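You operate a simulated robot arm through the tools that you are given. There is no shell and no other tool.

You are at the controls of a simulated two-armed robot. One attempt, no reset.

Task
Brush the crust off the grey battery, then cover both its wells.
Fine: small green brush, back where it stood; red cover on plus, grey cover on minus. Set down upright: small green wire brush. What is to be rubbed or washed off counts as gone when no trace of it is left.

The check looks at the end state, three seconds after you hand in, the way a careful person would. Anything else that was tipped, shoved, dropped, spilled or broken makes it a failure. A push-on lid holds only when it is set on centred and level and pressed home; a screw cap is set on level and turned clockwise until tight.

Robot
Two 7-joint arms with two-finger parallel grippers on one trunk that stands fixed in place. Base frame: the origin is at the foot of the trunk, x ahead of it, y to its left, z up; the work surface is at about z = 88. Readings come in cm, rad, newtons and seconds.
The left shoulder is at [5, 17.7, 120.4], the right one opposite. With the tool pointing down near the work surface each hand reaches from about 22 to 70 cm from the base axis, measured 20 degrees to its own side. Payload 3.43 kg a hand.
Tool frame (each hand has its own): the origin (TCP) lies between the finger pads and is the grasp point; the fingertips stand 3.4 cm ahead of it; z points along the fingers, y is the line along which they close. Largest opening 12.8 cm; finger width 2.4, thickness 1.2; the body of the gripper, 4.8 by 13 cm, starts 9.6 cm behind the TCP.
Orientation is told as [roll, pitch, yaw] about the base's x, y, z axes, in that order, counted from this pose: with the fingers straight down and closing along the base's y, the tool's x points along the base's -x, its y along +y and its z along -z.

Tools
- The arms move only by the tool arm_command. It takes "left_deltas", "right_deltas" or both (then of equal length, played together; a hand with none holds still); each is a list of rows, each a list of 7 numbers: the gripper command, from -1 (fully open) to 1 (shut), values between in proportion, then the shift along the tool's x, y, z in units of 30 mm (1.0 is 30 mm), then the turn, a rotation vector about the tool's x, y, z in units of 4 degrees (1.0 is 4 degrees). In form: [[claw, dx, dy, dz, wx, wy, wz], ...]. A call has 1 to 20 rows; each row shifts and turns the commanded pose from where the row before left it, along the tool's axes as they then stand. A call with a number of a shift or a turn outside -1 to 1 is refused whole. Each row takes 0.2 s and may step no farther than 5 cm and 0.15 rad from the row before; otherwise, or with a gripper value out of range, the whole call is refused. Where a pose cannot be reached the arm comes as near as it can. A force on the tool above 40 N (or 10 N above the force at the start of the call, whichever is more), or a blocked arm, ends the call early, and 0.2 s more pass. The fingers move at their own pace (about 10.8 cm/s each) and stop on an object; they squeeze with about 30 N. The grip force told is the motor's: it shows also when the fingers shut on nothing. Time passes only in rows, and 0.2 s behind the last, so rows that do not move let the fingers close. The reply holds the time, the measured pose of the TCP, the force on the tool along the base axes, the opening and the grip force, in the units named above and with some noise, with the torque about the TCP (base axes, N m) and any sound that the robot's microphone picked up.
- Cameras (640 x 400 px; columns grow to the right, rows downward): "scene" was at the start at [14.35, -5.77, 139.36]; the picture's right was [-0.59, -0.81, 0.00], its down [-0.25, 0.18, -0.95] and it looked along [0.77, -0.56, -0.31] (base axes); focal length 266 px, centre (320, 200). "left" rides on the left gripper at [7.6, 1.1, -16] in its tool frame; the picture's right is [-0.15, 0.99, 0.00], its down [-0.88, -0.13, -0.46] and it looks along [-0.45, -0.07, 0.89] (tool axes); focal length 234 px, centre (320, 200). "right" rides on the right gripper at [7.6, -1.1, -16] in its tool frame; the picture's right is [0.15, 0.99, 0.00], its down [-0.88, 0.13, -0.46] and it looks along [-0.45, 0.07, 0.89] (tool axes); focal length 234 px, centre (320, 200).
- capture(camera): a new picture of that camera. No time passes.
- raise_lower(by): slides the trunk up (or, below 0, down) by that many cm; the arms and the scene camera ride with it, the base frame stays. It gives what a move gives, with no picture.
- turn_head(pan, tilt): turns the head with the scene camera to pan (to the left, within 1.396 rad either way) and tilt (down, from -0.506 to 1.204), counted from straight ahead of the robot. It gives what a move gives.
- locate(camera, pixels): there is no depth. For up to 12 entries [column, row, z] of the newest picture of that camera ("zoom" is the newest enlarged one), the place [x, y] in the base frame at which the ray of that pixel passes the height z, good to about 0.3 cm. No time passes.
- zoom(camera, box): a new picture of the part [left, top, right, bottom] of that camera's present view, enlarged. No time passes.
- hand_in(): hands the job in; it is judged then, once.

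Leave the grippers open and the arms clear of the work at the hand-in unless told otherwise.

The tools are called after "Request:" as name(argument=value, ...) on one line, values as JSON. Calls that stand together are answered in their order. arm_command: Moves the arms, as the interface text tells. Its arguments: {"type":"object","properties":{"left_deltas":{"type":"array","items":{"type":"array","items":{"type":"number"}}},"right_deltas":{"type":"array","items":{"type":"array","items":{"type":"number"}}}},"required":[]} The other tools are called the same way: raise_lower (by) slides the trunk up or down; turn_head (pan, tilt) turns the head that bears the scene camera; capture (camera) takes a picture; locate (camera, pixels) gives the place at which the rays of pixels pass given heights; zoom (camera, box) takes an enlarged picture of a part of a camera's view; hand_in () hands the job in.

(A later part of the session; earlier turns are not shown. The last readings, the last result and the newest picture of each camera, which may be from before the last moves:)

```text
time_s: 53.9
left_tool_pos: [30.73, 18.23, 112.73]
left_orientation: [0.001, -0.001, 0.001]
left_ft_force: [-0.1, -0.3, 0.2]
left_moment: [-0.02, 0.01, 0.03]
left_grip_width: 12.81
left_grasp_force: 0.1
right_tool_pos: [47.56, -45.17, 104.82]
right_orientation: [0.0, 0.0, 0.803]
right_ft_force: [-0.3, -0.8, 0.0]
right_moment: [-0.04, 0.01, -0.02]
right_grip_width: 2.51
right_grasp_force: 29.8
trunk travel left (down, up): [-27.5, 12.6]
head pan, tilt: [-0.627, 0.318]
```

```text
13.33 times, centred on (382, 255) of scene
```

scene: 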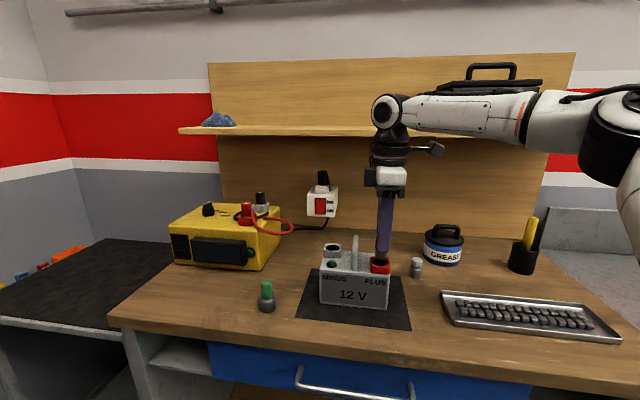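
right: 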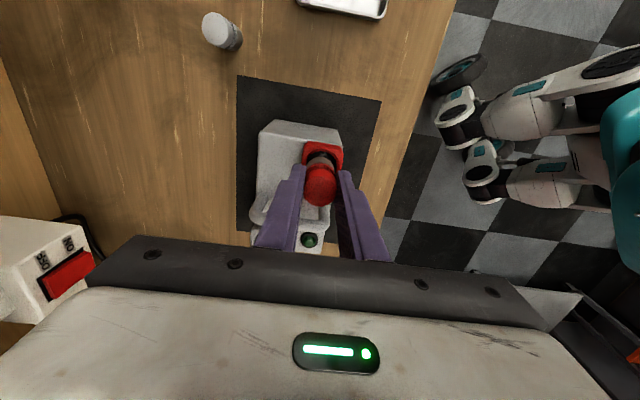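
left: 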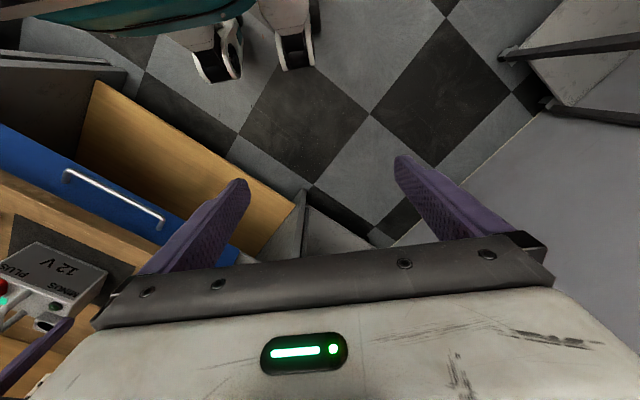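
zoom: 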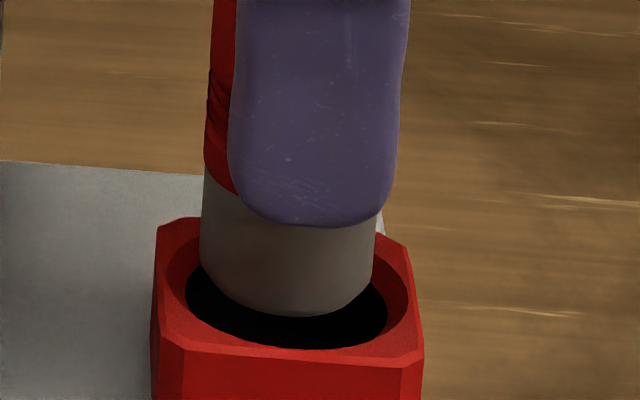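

Aligned in both views, with clearance all around. I lower it in small steps and watch the force.

Request:
arm_command(right_deltas=[[1, 0, 0.015, 0.12, 0, 0, 0], [1, 0, 0, 0.12, 0, 0, 0], [1, 0, 0, 0.12, 0, 0, 0], [1, 0, 0, 0, 0, 0, 0]])

Request:
zoom(camera="right", box=[290, 135, 350, 180])

Request:
zoom(camera="scene", box=[360, 240, 405, 270])

```text
time_s: 54.9
left_tool_pos: [30.65, 18.11, 112.72]
left_orientation: [0.0, 0.0, 0.0]
left_ft_force: [-0.4, 0.0, 0.2]
left_moment: [0.02, 0.02, 0.0]
left_grip_width: 12.78
left_grasp_force: 0.1
right_tool_pos: [47.51, -45.23, 103.59]
right_orientation: [0.0, -0.001, 0.802]
right_ft_force: [0.4, 1.1, 0.1]
right_moment: [0.01, 0.01, -0.01]
right_grip_width: 2.52
right_grasp_force: 30.4
trunk travel left (down, up): [-27.5, 12.6]
head pan, tilt: [-0.627, 0.318]
```

```text
8.89 times, centred on (320, 158) of right
```

zoom: 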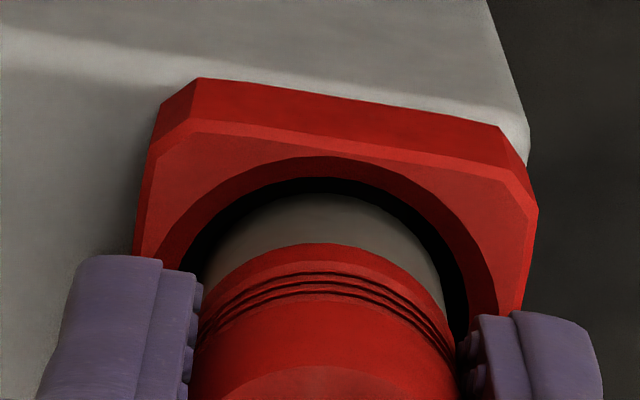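

```text
13.33 times, centred on (382, 255) of scene
```

zoom: 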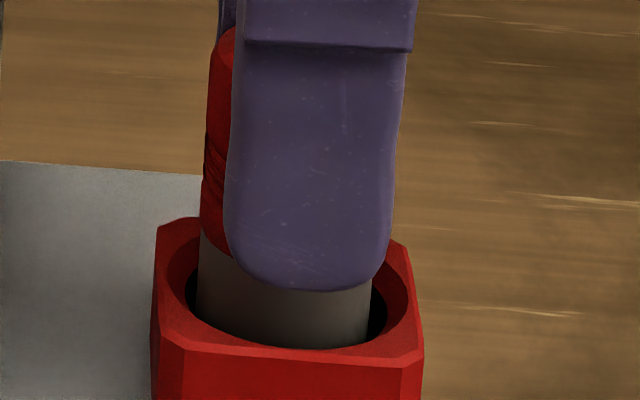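

It is entering the well freely. I keep lowering in 0.3 cm steps until it seats.

Request:
arm_command(right_deltas=[[1, 0, 0, 0.1, 0, 0, 0], [1, 0, 0, 0.1, 0, 0, 0], [1, 0, 0, 0.1, 0, 0, 0], [1, 0, 0, 0, 0, 0, 0]])

Request:
zoom(camera="right", box=[290, 135, 350, 180])

Request:
zoom(camera="scene", box=[360, 240, 405, 270])

```text
time_s: 55.9
left_tool_pos: [30.78, 18.28, 112.81]
left_orientation: [-0.001, -0.002, -0.001]
left_ft_force: [0.3, -0.1, -0.7]
left_moment: [0.03, -0.04, -0.02]
left_grip_width: 12.81
left_grasp_force: 0.2
right_tool_pos: [47.56, -45.31, 102.85]
right_orientation: [-0.001, -0.002, 0.801]
right_ft_force: [-0.3, -1.1, 5.2]
right_moment: [-0.08, 0.0, 0.0]
right_grip_width: 2.53
right_grasp_force: 29.7
trunk travel left (down, up): [-27.5, 12.6]
head pan, tilt: [-0.627, 0.318]
```

```text
8.89 times, centred on (320, 158) of right
```

zoom: 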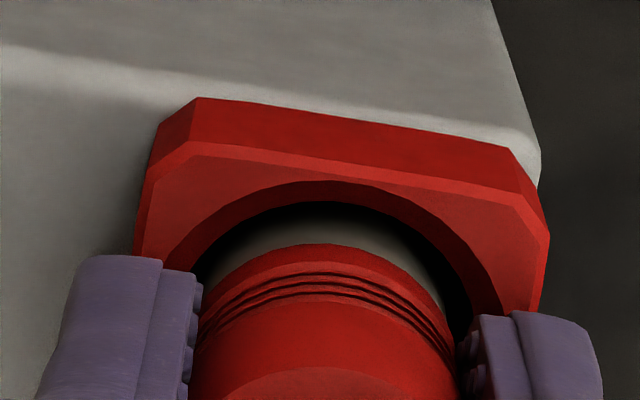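

```text
13.33 times, centred on (382, 255) of scene
```

zoom: 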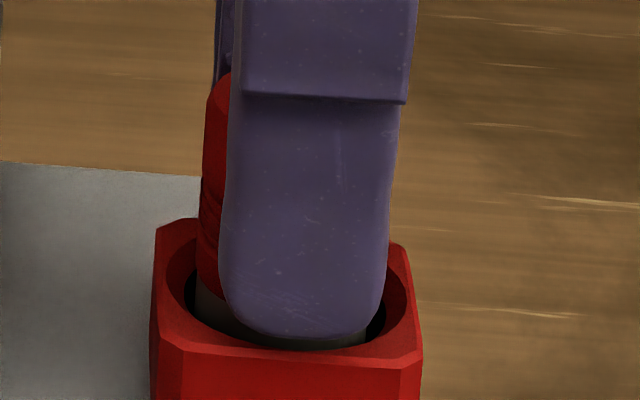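

Force has risen to 5 N, plug bottom ≈97.3. I nudge 0.08 cm toward the front to centre it, then push 0.1 cm at a time.

Request:
arm_command(right_deltas=[[1, 0, 0.025, 0, 0, 0, 0], [1, 0, 0, 0.04, 0, 0, 0], [1, 0, 0, 0.04, 0, 0, 0], [1, 0, 0, 0, 0, 0, 0]])

Request:
zoom(camera="scene", box=[360, 240, 405, 270])

Request:
zoom(camera="right", box=[290, 135, 350, 180])

```text
time_s: 56.9
left_tool_pos: [30.72, 18.12, 112.82]
left_orientation: [0.0, -0.002, 0.001]
left_ft_force: [-0.7, 0.2, 0.7]
left_moment: [0.01, 0.04, -0.01]
left_grip_width: 12.8
left_grasp_force: 0.1
right_tool_pos: [47.47, -45.2, 102.55]
right_orientation: [-0.004, -0.003, 0.803]
right_ft_force: [4.1, -5.1, 14.4]
right_moment: [-0.27, -0.21, 0.0]
right_grip_width: 2.51
right_grasp_force: 30.4
trunk travel left (down, up): [-27.5, 12.6]
head pan, tilt: [-0.627, 0.318]
```

```text
13.33 times, centred on (382, 255) of scene
```

zoom: 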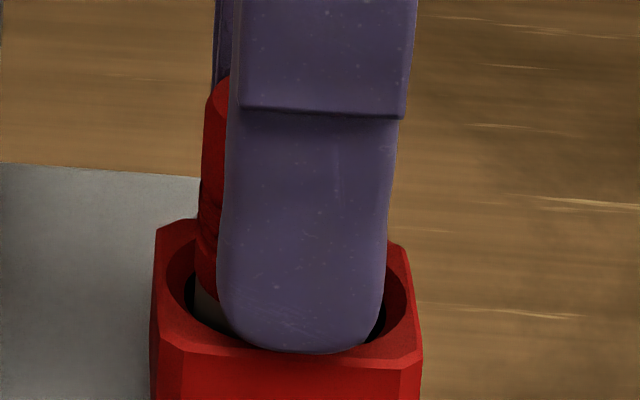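

```text
8.89 times, centred on (320, 158) of right
```

zoom: 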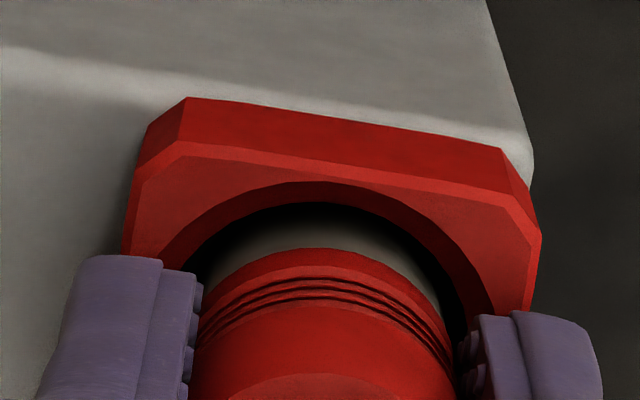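

Side load built up (≈6.5 N toward the back), probably the fingertip on the rim or the plug on the wall. I take back the nudge, then release and look at how the cover sits.

Request:
arm_command(right_deltas=[[1, 0, -0.025, 0, 0, 0, 0], [1, 0, 0, -0.02, 0, 0, 0], [0.5, 0, 0, 0, 0, 0, 0], [0.4, 0, 0, 0, 0, 0, 0], [0.3, 0, 0, 0, 0, 0, 0], [0.3, 0, 0, 0, 0, 0, 0]])

Request:
zoom(camera="right", box=[280, 135, 360, 195])

Request:
zoom(camera="scene", box=[350, 230, 410, 275])

```text
time_s: 58.3
left_tool_pos: [30.8, 18.15, 112.75]
left_orientation: [0.001, 0.0, -0.002]
left_ft_force: [0.9, -0.1, 0.5]
left_moment: [0.01, 0.0, -0.02]
left_grip_width: 12.79
left_grasp_force: 0.1
right_tool_pos: [47.52, -45.24, 102.5]
right_orientation: [0.001, 0.0, 0.801]
right_ft_force: [-0.9, -1.5, -0.2]
right_moment: [0.0, -0.01, -0.01]
right_grip_width: 4.49
right_grasp_force: 0.1
trunk travel left (down, up): [-27.5, 12.6]
head pan, tilt: [-0.627, 0.318]
```

```text
6.67 times, centred on (320, 165) of right
```

zoom: 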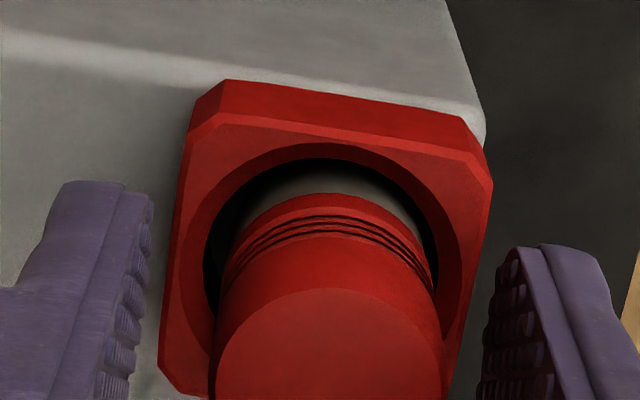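

```text
8.89 times, centred on (380, 252) of scene
```

zoom: 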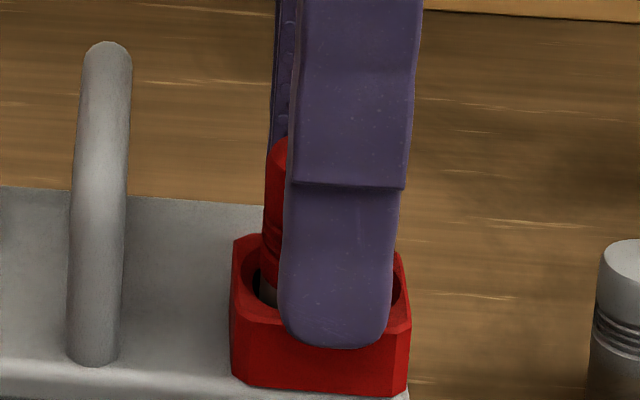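

Released. I raise straight up 7.5 cm and inspect how it sits.

Request:
arm_command(right_deltas=[[0.2, 0, 0, -0.5, 0, 0, 0], [0.2, 0, 0, -1, 0, 0, 0], [0.2, 0, 0, -1, 0, 0, 0], [0.2, 0, 0, 0, 0, 0, 0]])

Request:
zoom(camera="right", box=[270, 110, 370, 190])

Request:
zoom(camera="scene", box=[350, 230, 410, 275])

```text
time_s: 59.3
left_tool_pos: [30.68, 18.29, 112.78]
left_orientation: [-0.001, -0.001, -0.001]
left_ft_force: [-0.6, -0.3, -0.1]
left_moment: [-0.01, -0.03, -0.04]
left_grip_width: 12.78
left_grasp_force: 0.1
right_tool_pos: [47.57, -45.25, 110.03]
right_orientation: [-0.002, 0.0, 0.804]
right_ft_force: [-0.4, -0.2, -0.3]
right_moment: [0.01, 0.05, 0.0]
right_grip_width: 5.1
right_grasp_force: 0.0
trunk travel left (down, up): [-27.5, 12.6]
head pan, tilt: [-0.627, 0.318]
```

```text
5.00 times, centred on (320, 150) of right
```

zoom: 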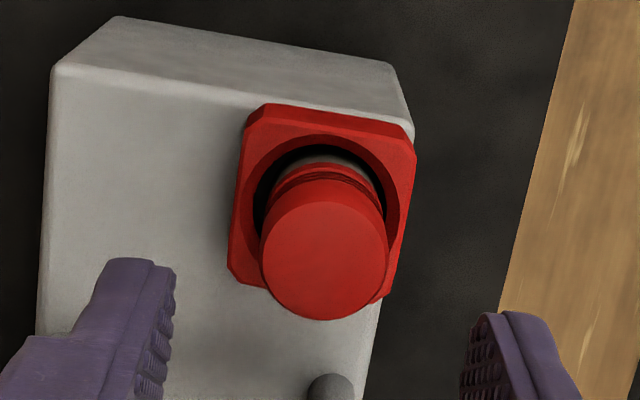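

```text
8.89 times, centred on (380, 252) of scene
```

zoom: 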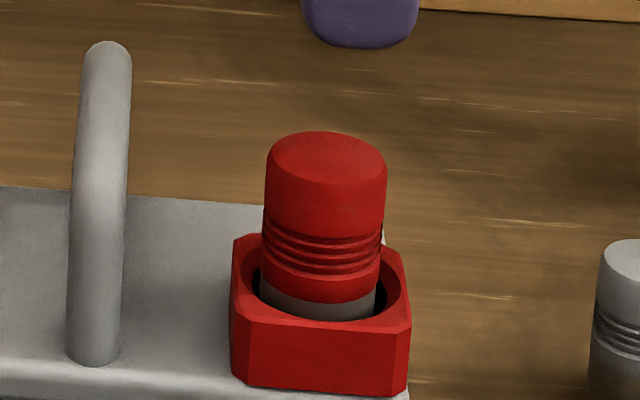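

The cover stands in the well, slightly off-centre. I'll close the fingers and press it home from above; first locate its top centre.

Request:
locate(camera="right", pixels=[[321, 162, 102.5], [321, 162, 102.0]])

Request:
locate(camera="scene", pixels=[[380.7, 247.4, 102.5], [380.7, 247.4, 102.0]])

```text
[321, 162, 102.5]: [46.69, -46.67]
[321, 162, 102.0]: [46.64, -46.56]
```

```text
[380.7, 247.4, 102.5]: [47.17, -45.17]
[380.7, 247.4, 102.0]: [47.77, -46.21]
```

By the wrist geometry, the cover top (321,162) lies directly under the TCP. I close the fingers, descend to just above, then press in small steps.

Request:
arm_command(right_deltas=[[1, 0, 0, 0, 0, 0, 0], [1, 0, 0, 0.4, 0, 0, 0], [1, 0, 0, 0.4, 0, 0, 0], [1, 0, 0, 0.3, 0, 0, 0], [1, 0, 0, 0.1, 0, 0, 0], [1, 0, 0, 0.1, 0, 0, 0], [1, 0, 0, 0.05, 0, 0, 0], [1, 0, 0, 0, 0, 0, 0]])

Request:
capture(camera="right")

Request:
zoom(camera="scene", box=[350, 230, 410, 275])

```text
time_s: 61.1
left_tool_pos: [30.66, 18.17, 112.78]
left_orientation: [-0.001, -0.001, 0.001]
left_ft_force: [-0.6, 0.6, -0.2]
left_moment: [-0.01, 0.01, 0.0]
left_grip_width: 12.78
left_grasp_force: 0.1
right_tool_pos: [47.5, -45.33, 106.04]
right_orientation: [0.001, -0.001, 0.8]
right_ft_force: [-0.5, 0.1, -0.4]
right_moment: [0.0, 0.03, 0.0]
right_grip_width: 0.02
right_grasp_force: 30.6
trunk travel left (down, up): [-27.5, 12.6]
head pan, tilt: [-0.627, 0.318]
```

```text
taken
```

right: 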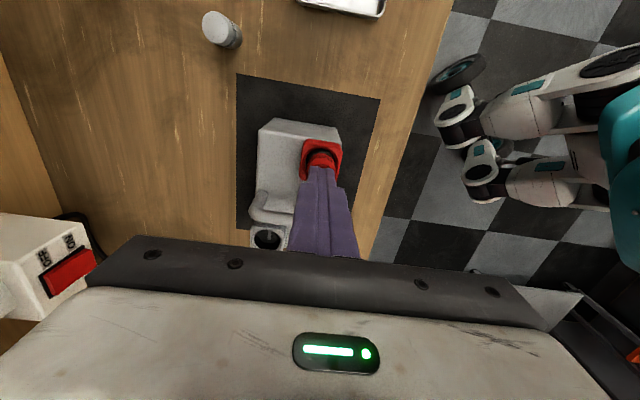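

```text
8.89 times, centred on (380, 252) of scene
```

zoom: 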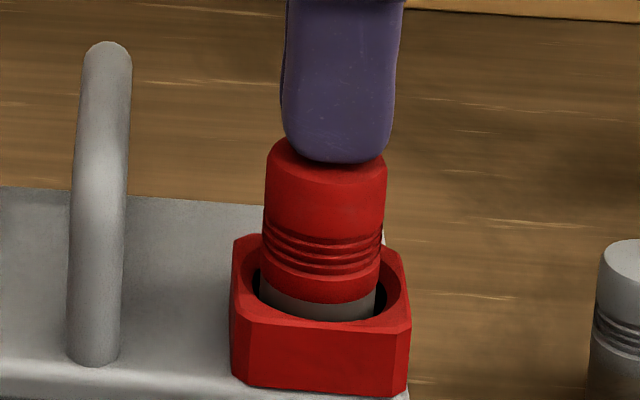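

Nearly touching. I press down in 0.1 cm steps, watching force and sound.

Request:
arm_command(right_deltas=[[1, 0, 0, 0.04, 0, 0, 0], [1, 0, 0, 0.04, 0, 0, 0], [1, 0, 0, 0.04, 0, 0, 0], [1, 0, 0, 0, 0, 0, 0]])

Request:
zoom(camera="scene", box=[350, 230, 410, 275])

```text
time_s: 62.1
left_tool_pos: [30.66, 18.28, 112.7]
left_orientation: [-0.001, -0.003, 0.001]
left_ft_force: [0.3, -0.3, 0.4]
left_moment: [-0.02, 0.0, -0.01]
left_grip_width: 12.78
left_grasp_force: 0.0
right_tool_pos: [47.44, -45.3, 105.79]
right_orientation: [-0.005, -0.001, 0.803]
right_ft_force: [1.6, -1.0, 10.3]
right_moment: [-0.01, 0.02, 0.0]
right_grip_width: 0.02
right_grasp_force: 30.0
trunk travel left (down, up): [-27.5, 12.6]
head pan, tilt: [-0.627, 0.318]
```

```text
8.89 times, centred on (380, 252) of scene
```

zoom: 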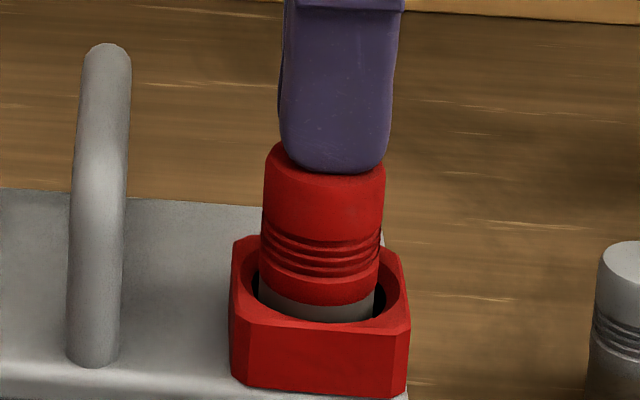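

10 N so far. I press a bit more.

Request:
arm_command(right_deltas=[[1, 0, 0, 0.04, 0, 0, 0], [1, 0, 0, 0.04, 0, 0, 0], [1, 0, 0, 0.04, 0, 0, 0], [1, 0, 0, 0.04, 0, 0, 0], [1, 0, 0, 0, 0, 0, 0]])

Request:
zoom(camera="scene", box=[350, 230, 410, 275])

```text
time_s: 63.3
left_tool_pos: [30.45, 18.34, 112.77]
left_orientation: [-0.003, -0.003, -0.001]
left_ft_force: [-0.6, 0.5, 0.8]
left_moment: [-0.04, -0.01, 0.02]
left_grip_width: 12.79
left_grasp_force: 0.0
right_tool_pos: [47.47, -44.98, 105.76]
right_orientation: [-0.009, -0.005, 0.802]
right_ft_force: [1.9, -6.0, 40.0]
right_moment: [-0.34, 0.07, 0.02]
right_grip_width: 0.0
right_grasp_force: 30.1
trunk travel left (down, up): [-27.5, 12.6]
head pan, tilt: [-0.627, 0.318]
```

```text
8.89 times, centred on (380, 252) of scene
```

zoom: 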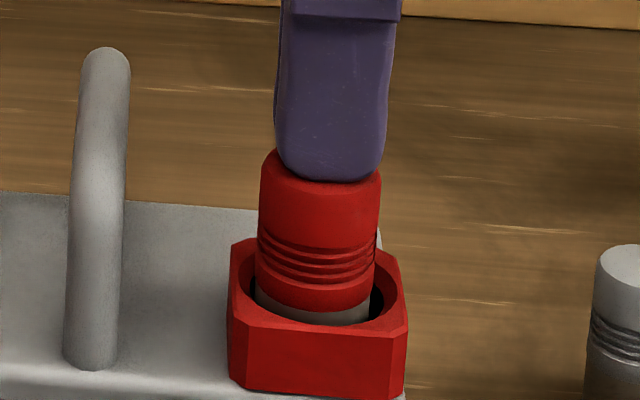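

40 N and it doesn't go further: top at z≈102.4. I need to understand the seat. I back off and look closely at the other (minus) well and this cover.

Request:
arm_command(right_deltas=[[1, 0, 0, -0.3, 0, 0, 0], [1, 0, 0, -1, 0, 0, 0], [1, 0, 0, -1, 0, 0, 0], [1, 0.6, 0, -0.5, 0, 0, 0], [1, 0.6, 0, 0, 0, 0, 0], [1, 0, 0, 0, 0, 0, 0]])

Request:
capture(camera="right")

Request:
zoom(camera="right", box=[240, 140, 380, 240])

Request:
zoom(camera="scene", box=[315, 235, 350, 262])

Request:
zoom(camera="scene", box=[350, 230, 410, 275])

```text
time_s: 64.7
left_tool_pos: [30.8, 18.23, 112.71]
left_orientation: [0.001, 0.0, -0.001]
left_ft_force: [0.0, -0.6, -0.2]
left_moment: [-0.01, 0.01, -0.01]
left_grip_width: 12.8
left_grasp_force: 0.0
right_tool_pos: [45.0, -47.83, 113.58]
right_orientation: [-0.001, 0.0, 0.803]
right_ft_force: [0.9, -0.2, -0.5]
right_moment: [0.0, -0.01, 0.03]
right_grip_width: 0.0
right_grasp_force: 29.8
trunk travel left (down, up): [-27.5, 12.6]
head pan, tilt: [-0.627, 0.318]
```

```text
taken
```

right: 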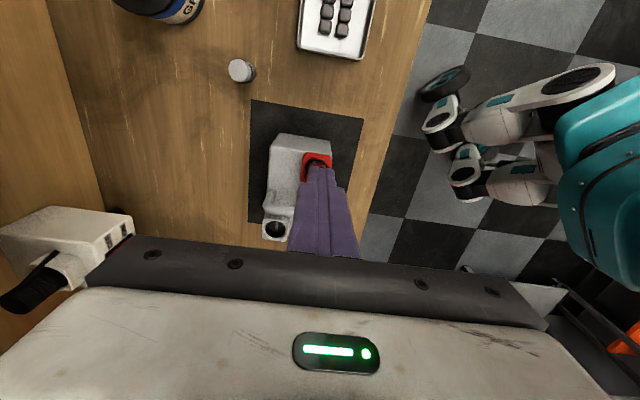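

```text
4.00 times, centred on (310, 190) of right
```

zoom: 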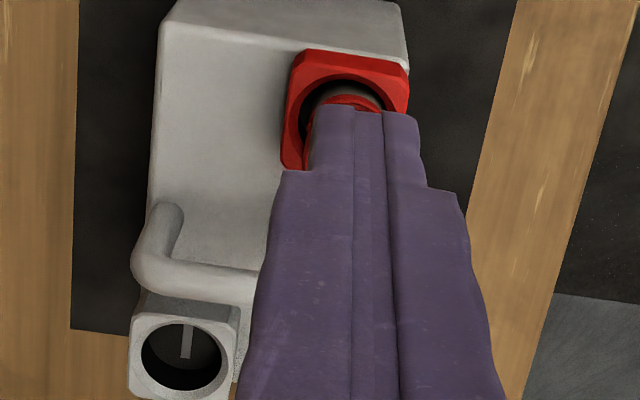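

```text
14.81 times, centred on (332, 248) of scene
```

zoom: 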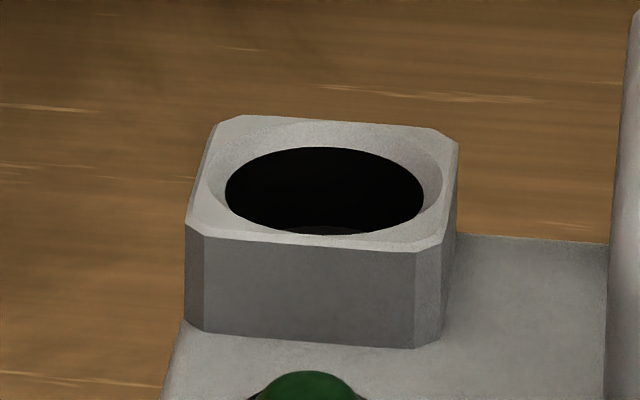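

```text
8.89 times, centred on (380, 252) of scene
```

zoom: 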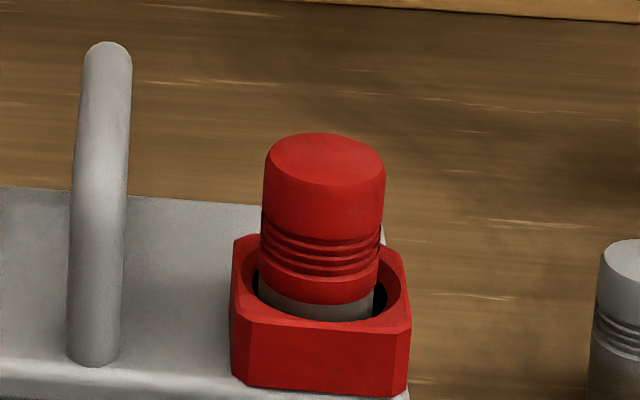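

The well has a visible floor about 2 cm down, so the plug may already be on the floor. I compare with how the charger's own plugs sit in the same kind of wells.

Request:
zoom(camera="scene", box=[225, 185, 285, 230])

Request:
zoom(camera="scene", box=[395, 245, 440, 285])

Request:
zoom(camera="right", box=[300, 145, 345, 175])

Request:
zoom(camera="right", box=[260, 205, 305, 245])

```text
8.89 times, centred on (255, 208) of scene
```

zoom: 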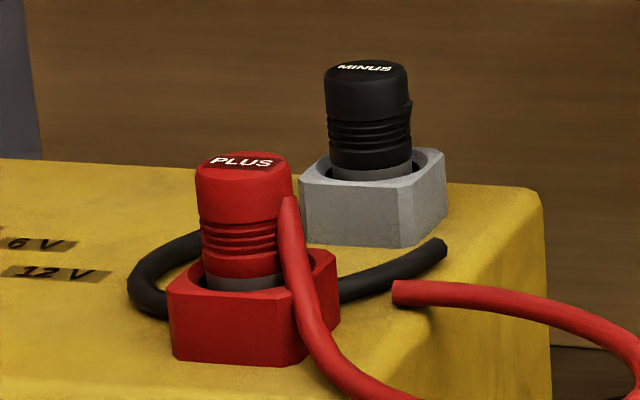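

```text
10.00 times, centred on (418, 265) of scene
```

zoom: 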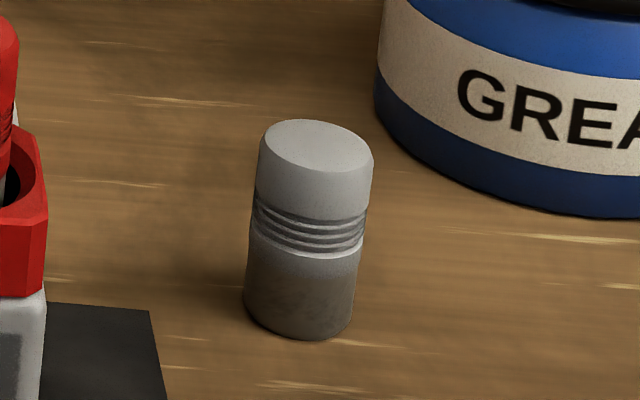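

```text
13.33 times, centred on (322, 160) of right
```

zoom: 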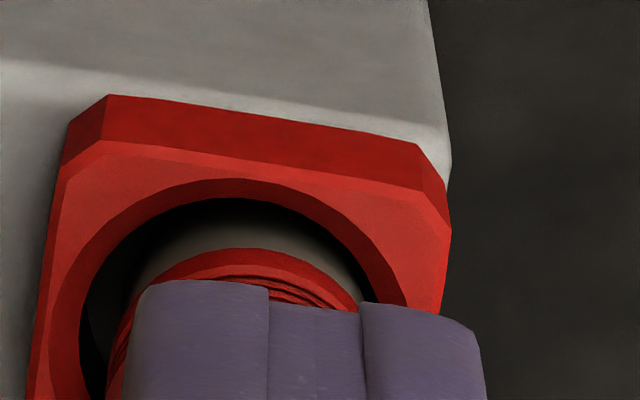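

```text
10.00 times, centred on (282, 225) of right
```

zoom: 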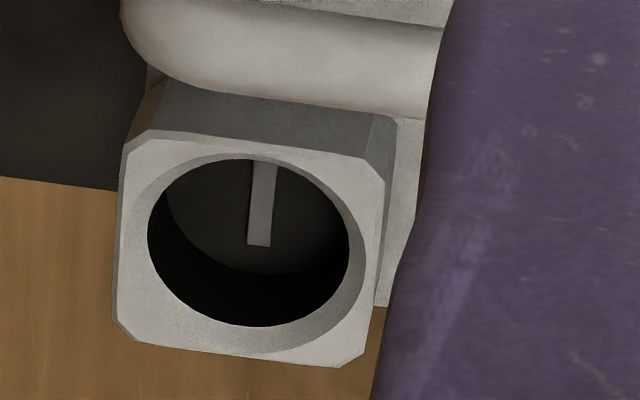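

Our cover sits exactly like the charger's factory plugs (same thin grey band under the collar), centred and level — seated. Next the grey cover; I check its surroundings (grease can) before going.

Request:
locate(camera="scene", pixels=[[418.9, 256, 93], [417, 275.5, 88], [442, 265, 88], [424.5, 261, 88], [463, 258, 88], [443, 230, 95]])

Request:
locate(camera="right", pixels=[[236, 70, 93.3], [244, 70, 88], [165, 21, 88], [186, 20, 88]])

Request:
zoom(camera="right", box=[180, 20, 280, 100])

```text
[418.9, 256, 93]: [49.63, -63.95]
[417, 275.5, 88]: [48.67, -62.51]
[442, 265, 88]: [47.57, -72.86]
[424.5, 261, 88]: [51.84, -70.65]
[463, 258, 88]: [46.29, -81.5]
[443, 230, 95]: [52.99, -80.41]
```

```text
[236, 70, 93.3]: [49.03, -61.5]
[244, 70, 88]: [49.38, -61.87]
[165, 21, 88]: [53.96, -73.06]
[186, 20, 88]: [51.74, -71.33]
```

```text
5.00 times, centred on (230, 60) of right
```

zoom: 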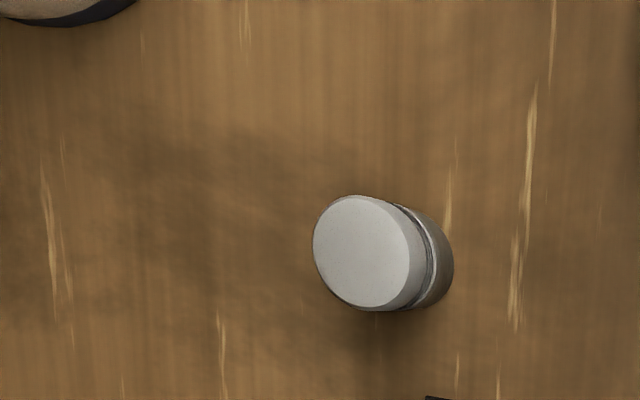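

Grey cover ≈[49.1,-61.6], can is over 9 cm away. I move toward a hover above it, opening the fingers once clear of the red cover.

Request:
arm_command(right_deltas=[[1, 0.39, -0.69, 0, 0, 0, 0], [1, 0.39, -0.69, 0.2, 0, 0, 0], [1, 0.39, -0.69, 0.5, 0, 0, 0], [0.2, 0.39, -0.69, 0.5, 0, 0, 0], [-0.1, 0.39, -0.69, 0.5, 0, 0, 0], [-0.1, 0.39, -0.69, 0.5, 0, 0, 0], [-0.1, 0, 0, 0, 0, 0, 0]])

Request:
capture(camera="right")

Request:
capture(camera="scene")

```text
time_s: 66.3
left_tool_pos: [30.74, 18.22, 112.79]
left_orientation: [-0.001, 0.0, 0.0]
left_ft_force: [-0.5, 0.1, 0.6]
left_moment: [0.0, 0.0, -0.01]
left_grip_width: 12.82
left_grasp_force: 0.0
right_tool_pos: [49.06, -61.48, 106.98]
right_orientation: [-0.001, -0.004, 0.804]
right_ft_force: [0.8, -0.3, 0.3]
right_moment: [0.07, 0.01, 0.0]
right_grip_width: 7.01
right_grasp_force: 0.1
trunk travel left (down, up): [-27.5, 12.6]
head pan, tilt: [-0.627, 0.318]
```

```text
taken
```

right: 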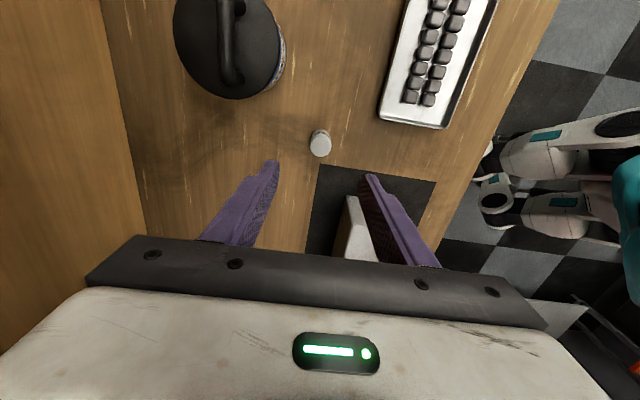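

```text
taken
```

scene: 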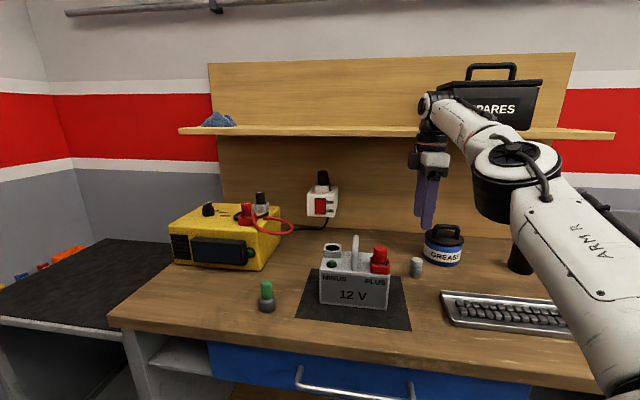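

Reached. Zoom on the grey cover for alignment.

Request:
zoom(camera="right", box=[290, 120, 350, 165])

Request:
locate(camera="right", pixels=[[320, 145, 93.3], [320, 137, 88]])

```text
8.89 times, centred on (320, 142) of right
```

zoom: 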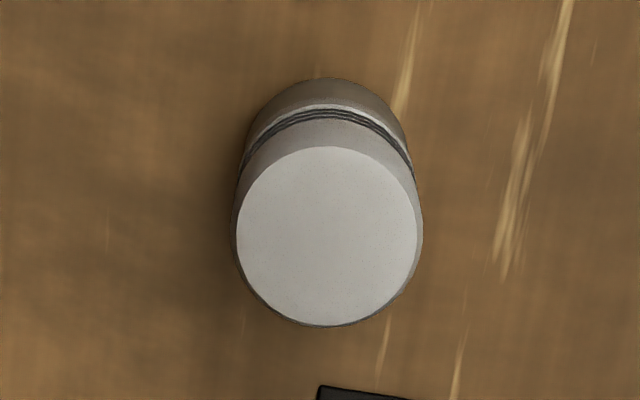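

```text
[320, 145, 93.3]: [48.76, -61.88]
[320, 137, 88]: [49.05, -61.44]
```

Aligned within 0.15 cm. I correct and descend to TCP z≈93.5, then close.

Request:
arm_command(right_deltas=[[-0.1, 0, 0.05, 0.9, 0, 0, 0], [-0.1, 0, 0, 0.9, 0, 0, 0], [-0.1, 0, 0, 0.9, 0, 0, 0], [-0.1, 0, 0, 0.9, 0, 0, 0], [-0.1, 0, 0, 0.88, 0, 0, 0], [-0.1, 0, 0, 0, 0, 0, 0]])

Request:
capture(camera="right")

Request:
zoom(camera="scene", box=[380, 220, 460, 285])

```text
time_s: 67.7
left_tool_pos: [30.75, 18.12, 112.66]
left_orientation: [0.0, -0.001, 0.0]
left_ft_force: [-0.1, 0.4, 0.0]
left_moment: [-0.03, -0.02, 0.01]
left_grip_width: 12.8
left_grasp_force: 0.1
right_tool_pos: [49.04, -61.3, 93.54]
right_orientation: [0.0, 0.0, 0.803]
right_ft_force: [0.3, -1.0, -0.4]
right_moment: [0.01, 0.0, 0.0]
right_grip_width: 7.04
right_grasp_force: 0.1
trunk travel left (down, up): [-27.5, 12.6]
head pan, tilt: [-0.627, 0.318]
```

```text
taken
```

right: 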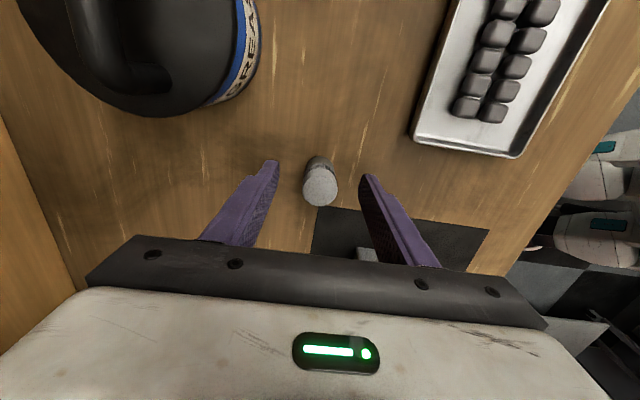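

```text
6.15 times, centred on (420, 252) of scene
```

zoom: 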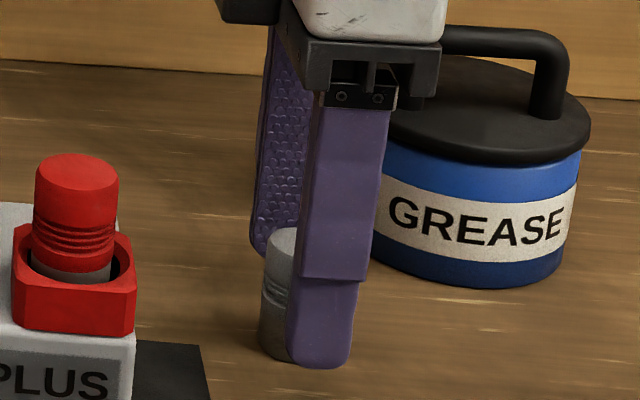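

Request:
zoom(camera="right", box=[290, 145, 350, 215])

```text
5.71 times, centred on (320, 180) of right
```

zoom: 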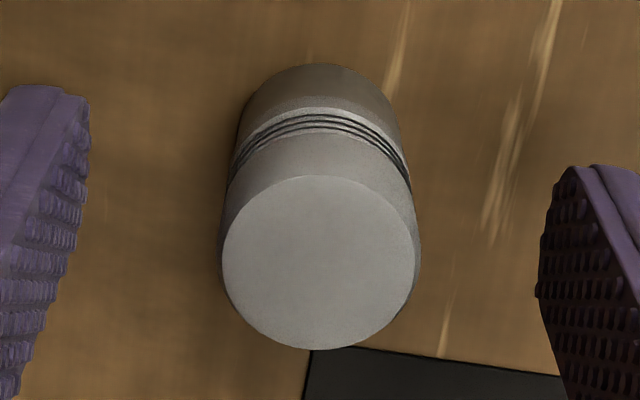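

Cover top centre at (319.8,190.9): well aligned. I close on it.

Request:
arm_command(right_deltas=[[0.2, 0.03, 0, 0, 0, 0, 0], [0.4, 0, 0, 0, 0, 0, 0], [0.5, 0, 0, 0, 0, 0, 0], [1, 0, 0, 0, 0, 0, 0], [1, 0, 0, 0, 0, 0, 0]])

Request:
zoom(camera="right", box=[290, 145, 350, 215])

```text
time_s: 68.9
left_tool_pos: [30.86, 18.1, 112.78]
left_orientation: [-0.001, 0.0, 0.0]
left_ft_force: [-0.2, -0.3, -0.2]
left_moment: [0.0, 0.02, -0.01]
left_grip_width: 12.81
left_grasp_force: 0.0
right_tool_pos: [48.97, -61.4, 93.53]
right_orientation: [0.0, 0.0, 0.803]
right_ft_force: [-0.2, 0.9, -0.3]
right_moment: [0.02, 0.01, -0.03]
right_grip_width: 2.51
right_grasp_force: 30.3
trunk travel left (down, up): [-27.5, 12.6]
head pan, tilt: [-0.627, 0.318]
```

```text
5.71 times, centred on (320, 180) of right
```

zoom: 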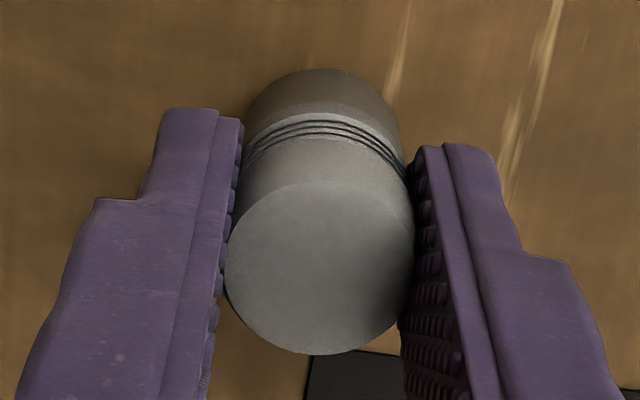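

Grey cover gripped. Arch top is ≈z 103, so I lift to TCP z≈110.5 (plug bottom ≈105) and carry it diagonally to above the minus well (≈[58.0,-41.0]).

Request:
arm_command(right_deltas=[[1, 0, 0, -0.6, 0, 0, 0], [1, 0, 0, -1, 0, 0, 0], [1, 0, 0, -0.5, 0, 0, 0], [1, -0.5, 0.3, -0.9, 0, 0, 0], [1, -0.8, 0.35, -0.9, 0, 0, 0], [1, -0.8, 0.32, -0.9, 0, 0, 0], [1, -0.8, 0.32, -0.9, 0, 0, 0], [1, -0.8, 0.32, 0, 0, 0, 0], [1, -0.8, 0.32, 0, 0, 0, 0], [1, -0.8, 0.32, 0, 0, 0, 0], [1, -0.8, 0.32, 0, 0, 0, 0], [1, -0.5, 0, 0, 0, 0, 0], [1, 0, 0, 0, 0, 0, 0]])

Request:
capture(camera="right")

Request:
capture(camera="scene")

```text
time_s: 71.7
left_tool_pos: [30.75, 18.18, 112.83]
left_orientation: [-0.001, -0.001, -0.002]
left_ft_force: [0.4, 0.2, -0.6]
left_moment: [0.01, 0.0, -0.01]
left_grip_width: 12.82
left_grasp_force: 0.0
right_tool_pos: [56.84, -41.99, 110.44]
right_orientation: [-0.002, 0.0, 0.802]
right_ft_force: [-0.3, -0.1, -0.1]
right_moment: [0.02, -0.02, -0.02]
right_grip_width: 2.53
right_grasp_force: 29.7
right hand out of reach, approached as far as the arm can: row 12
trunk travel left (down, up): [-27.5, 12.6]
head pan, tilt: [-0.627, 0.318]
```

```text
taken
```

right: 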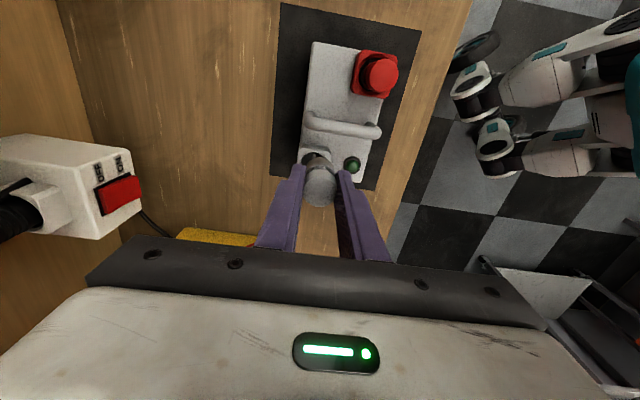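

```text
taken
```

scene: 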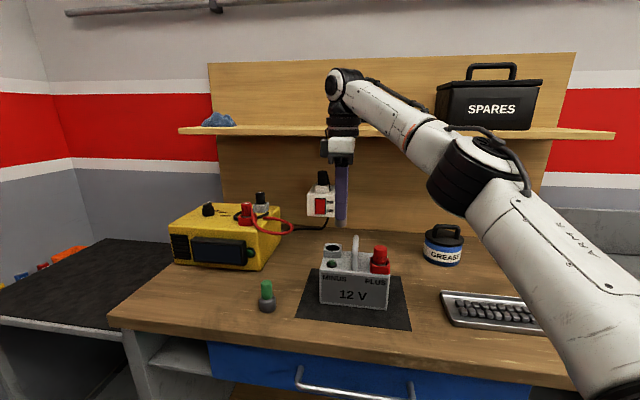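

Out of reach by 1.5 cm at this height (arm near full stretch); past the arch already. Lowering to z≈105.8 (plug bottom ≈100.3, above the rim) will extend reach. Then I advance.

Request:
arm_command(right_deltas=[[1, 0, 0, 0.5, 0, 0, 0], [1, 0, 0, 0.5, 0, 0, 0], [1, 0, 0, 0.5, 0, 0, 0], [1, -0.25, 0, 0, 0, 0, 0], [1, -0.24, 0, 0, 0, 0, 0], [1, 0, 0, 0, 0, 0, 0]])

Request:
capture(camera="right")

Request:
zoom(camera="right", box=[290, 135, 350, 180])

Request:
zoom(camera="scene", box=[305, 220, 365, 265])

```text
time_s: 73.1
left_tool_pos: [30.71, 18.22, 112.81]
left_orientation: [0.001, 0.001, 0.001]
left_ft_force: [0.0, 0.6, -0.5]
left_moment: [-0.03, 0.01, 0.01]
left_grip_width: 12.83
left_grasp_force: 0.0
right_tool_pos: [57.98, -40.81, 105.96]
right_orientation: [0.0, 0.001, 0.801]
right_ft_force: [-0.1, 0.5, -0.1]
right_moment: [0.01, 0.01, 0.01]
right_grip_width: 2.51
right_grasp_force: 29.8
trunk travel left (down, up): [-27.5, 12.6]
head pan, tilt: [-0.627, 0.318]
```

```text
taken
```

right: 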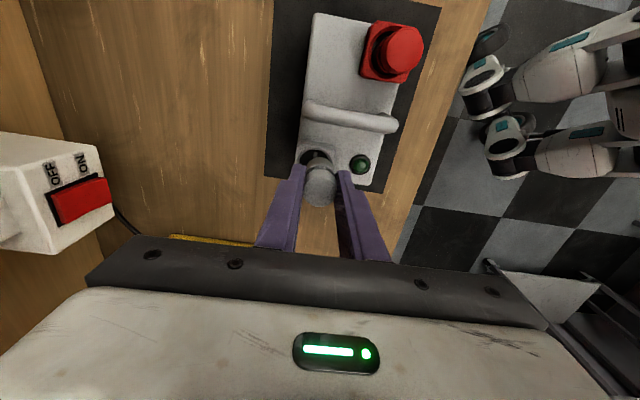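

```text
8.89 times, centred on (320, 158) of right
```

zoom: 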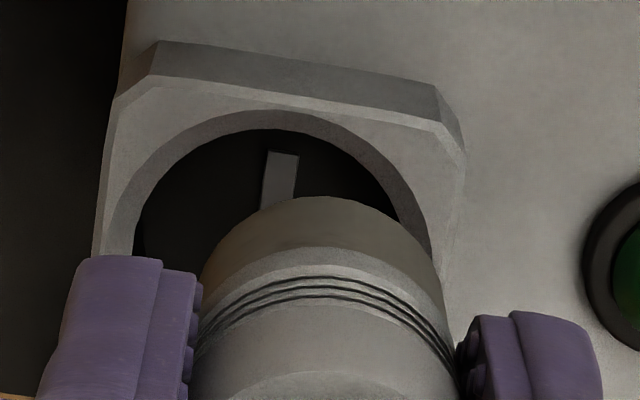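

```text
8.89 times, centred on (335, 242) of scene
```

zoom: 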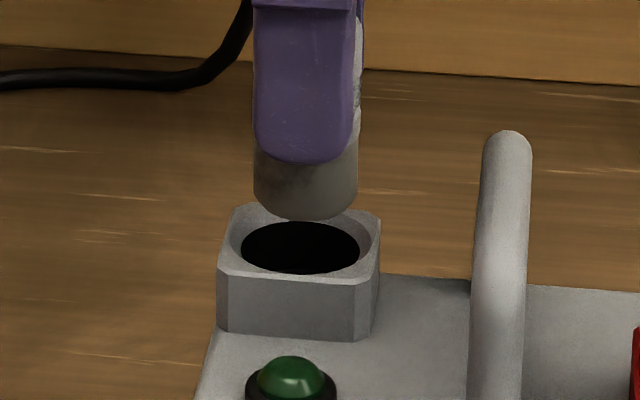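

Well centre is ≈0.43 cm further back and ≈0.2 cm to the left (+w). I correct, lower 0.8 cm, and re-check.

Request:
arm_command(right_deltas=[[1, -0.06, -0.145, 0, 0, 0, 0], [1, 0, 0, 0.13, 0, 0, 0], [1, 0, 0, 0.1, 0, 0, 0], [1, 0, 0, 0, 0, 0, 0]])

Request:
zoom(camera="right", box=[290, 135, 350, 180])

Request:
zoom(camera="scene", box=[305, 220, 365, 265])

```text
time_s: 74.1
left_tool_pos: [30.72, 18.11, 112.83]
left_orientation: [0.001, -0.001, 0.0]
left_ft_force: [0.2, -0.6, -0.3]
left_moment: [-0.02, 0.01, -0.02]
left_grip_width: 12.76
left_grasp_force: 0.1
right_tool_pos: [58.35, -41.12, 105.35]
right_orientation: [-0.001, 0.001, 0.8]
right_ft_force: [0.3, 0.1, -0.3]
right_moment: [-0.01, -0.02, 0.01]
right_grip_width: 2.53
right_grasp_force: 30.1
trunk travel left (down, up): [-27.5, 12.6]
head pan, tilt: [-0.627, 0.318]
```

```text
8.89 times, centred on (320, 158) of right
```

zoom: 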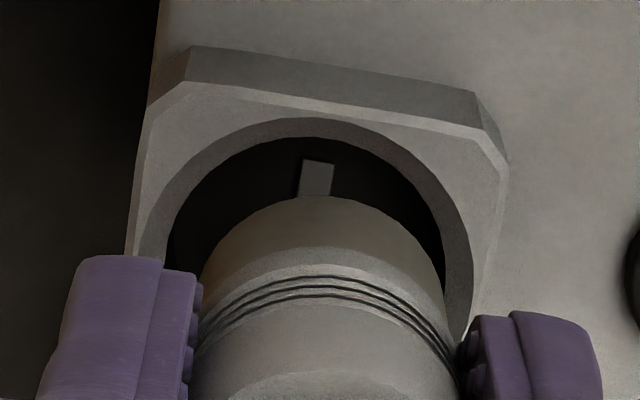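

```text
8.89 times, centred on (335, 242) of scene
```

zoom: 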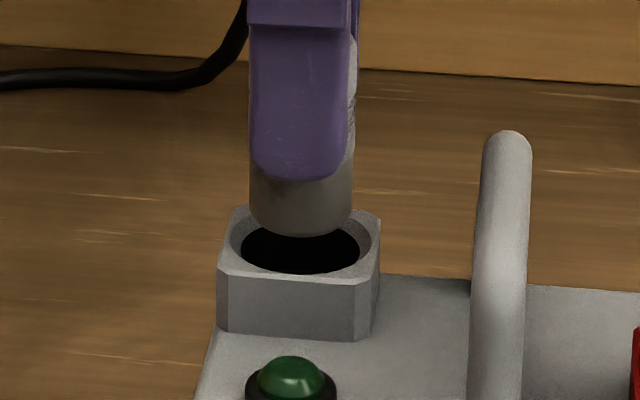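

Nearly there: well centre still ≈0.17 cm further back; the w axis is aligned. I correct and lower in steps.

Request:
arm_command(right_deltas=[[1, 0, -0.057, 0, 0, 0, 0], [1, 0, 0, 0.12, 0, 0, 0], [1, 0, 0, 0.12, 0, 0, 0], [1, 0, 0, 0, 0, 0, 0]])

Request:
zoom(camera="right", box=[290, 135, 350, 180])

Request:
zoom(camera="scene", box=[305, 220, 365, 265])

```text
time_s: 75.1
left_tool_pos: [30.84, 18.07, 112.84]
left_orientation: [-0.002, 0.001, 0.001]
left_ft_force: [0.4, 0.2, -0.6]
left_moment: [0.01, 0.0, 0.0]
left_grip_width: 12.79
left_grasp_force: 0.0
right_tool_pos: [58.58, -41.07, 104.65]
right_orientation: [0.001, -0.001, 0.804]
right_ft_force: [0.2, -0.2, -0.5]
right_moment: [0.01, 0.02, 0.01]
right_grip_width: 2.55
right_grasp_force: 29.9
trunk travel left (down, up): [-27.5, 12.6]
head pan, tilt: [-0.627, 0.318]
```

```text
8.89 times, centred on (320, 158) of right
```

zoom: 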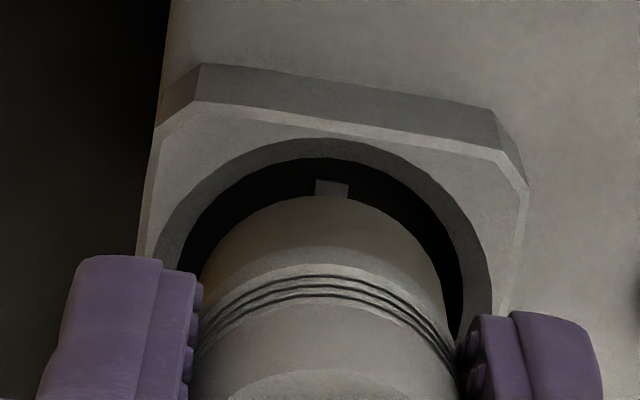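

```text
8.89 times, centred on (335, 242) of scene
```

zoom: 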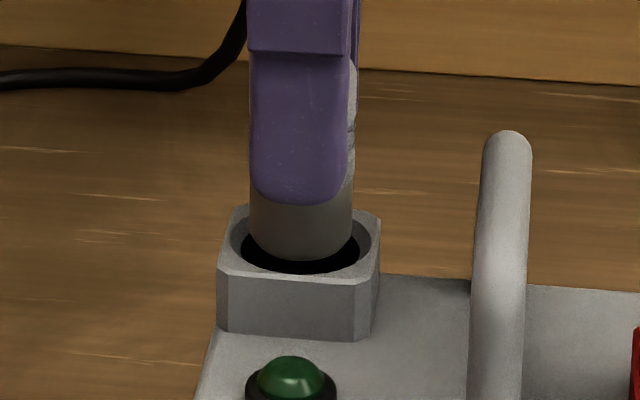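

Concentric in both views. Lower further.

Request:
arm_command(right_deltas=[[1, 0, 0, 0.12, 0, 0, 0], [1, 0, 0, 0.12, 0, 0, 0], [1, 0, 0, 0.12, 0, 0, 0], [1, 0, 0, 0.1, 0, 0, 0], [1, 0, 0, 0, 0, 0, 0]])

Request:
zoom(camera="right", box=[290, 135, 350, 180])

Request:
zoom(camera="scene", box=[305, 220, 365, 265])

```text
time_s: 76.3
left_tool_pos: [30.85, 18.12, 112.82]
left_orientation: [0.0, -0.001, -0.002]
left_ft_force: [-0.7, -0.5, -0.6]
left_moment: [0.0, -0.02, 0.0]
left_grip_width: 12.84
left_grasp_force: 0.0
right_tool_pos: [58.4, -41.08, 103.23]
right_orientation: [-0.001, 0.0, 0.802]
right_ft_force: [0.3, -0.6, -1.2]
right_moment: [-0.03, 0.01, 0.02]
right_grip_width: 2.54
right_grasp_force: 30.3
trunk travel left (down, up): [-27.5, 12.6]
head pan, tilt: [-0.627, 0.318]
```

```text
8.89 times, centred on (320, 158) of right
```

zoom: 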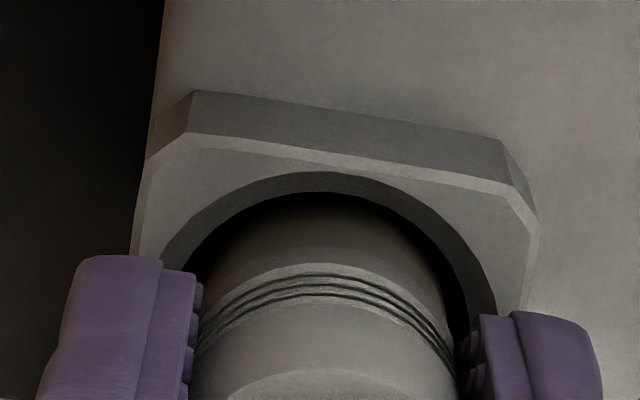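

```text
8.89 times, centred on (335, 242) of scene
```

zoom: 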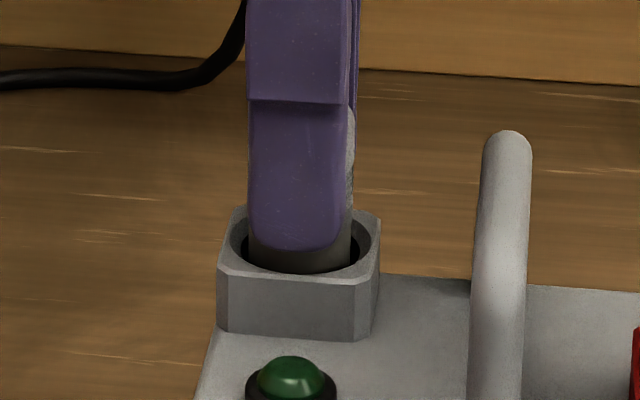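

Going in freely. A few small steps more until it seats.

Request:
arm_command(right_deltas=[[1, 0, 0, 0.06, 0, 0, 0], [1, 0, 0, 0.06, 0, 0, 0], [1, 0, 0, 0.05, 0, 0, 0], [1, 0, 0, 0, 0, 0, 0]])

Request:
zoom(camera="right", box=[290, 135, 350, 180])

Request:
zoom(camera="scene", box=[305, 220, 365, 265])

```text
time_s: 77.3
left_tool_pos: [30.69, 18.22, 112.83]
left_orientation: [-0.003, 0.0, 0.001]
left_ft_force: [-0.3, -0.6, -0.4]
left_moment: [0.03, 0.0, -0.02]
left_grip_width: 12.79
left_grasp_force: 0.0
right_tool_pos: [58.35, -41.2, 102.76]
right_orientation: [-0.004, -0.002, 0.802]
right_ft_force: [-0.2, 0.6, 3.4]
right_moment: [0.06, 0.02, 0.03]
right_grip_width: 2.54
right_grasp_force: 30.3
trunk travel left (down, up): [-27.5, 12.6]
head pan, tilt: [-0.627, 0.318]
```

```text
8.89 times, centred on (320, 158) of right
```

zoom: 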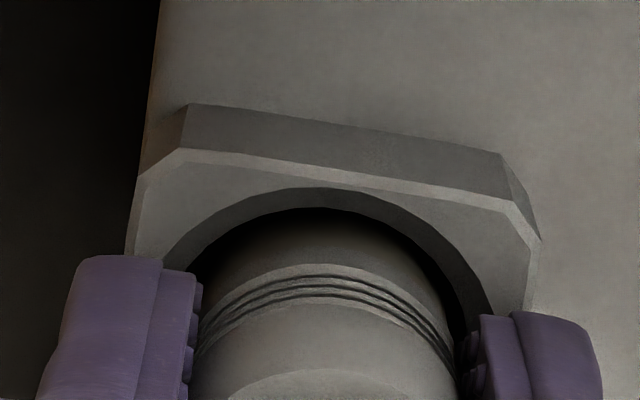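

```text
8.89 times, centred on (335, 242) of scene
```

zoom: 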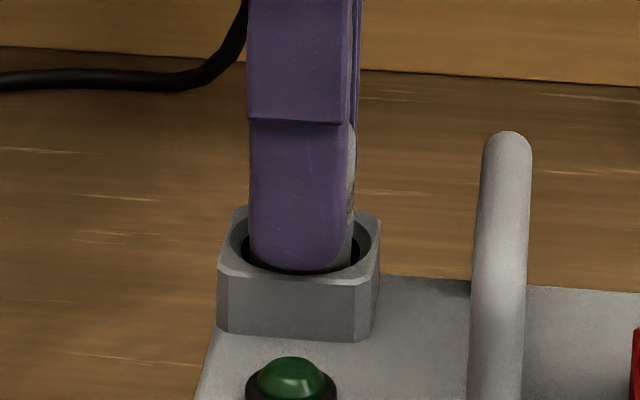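

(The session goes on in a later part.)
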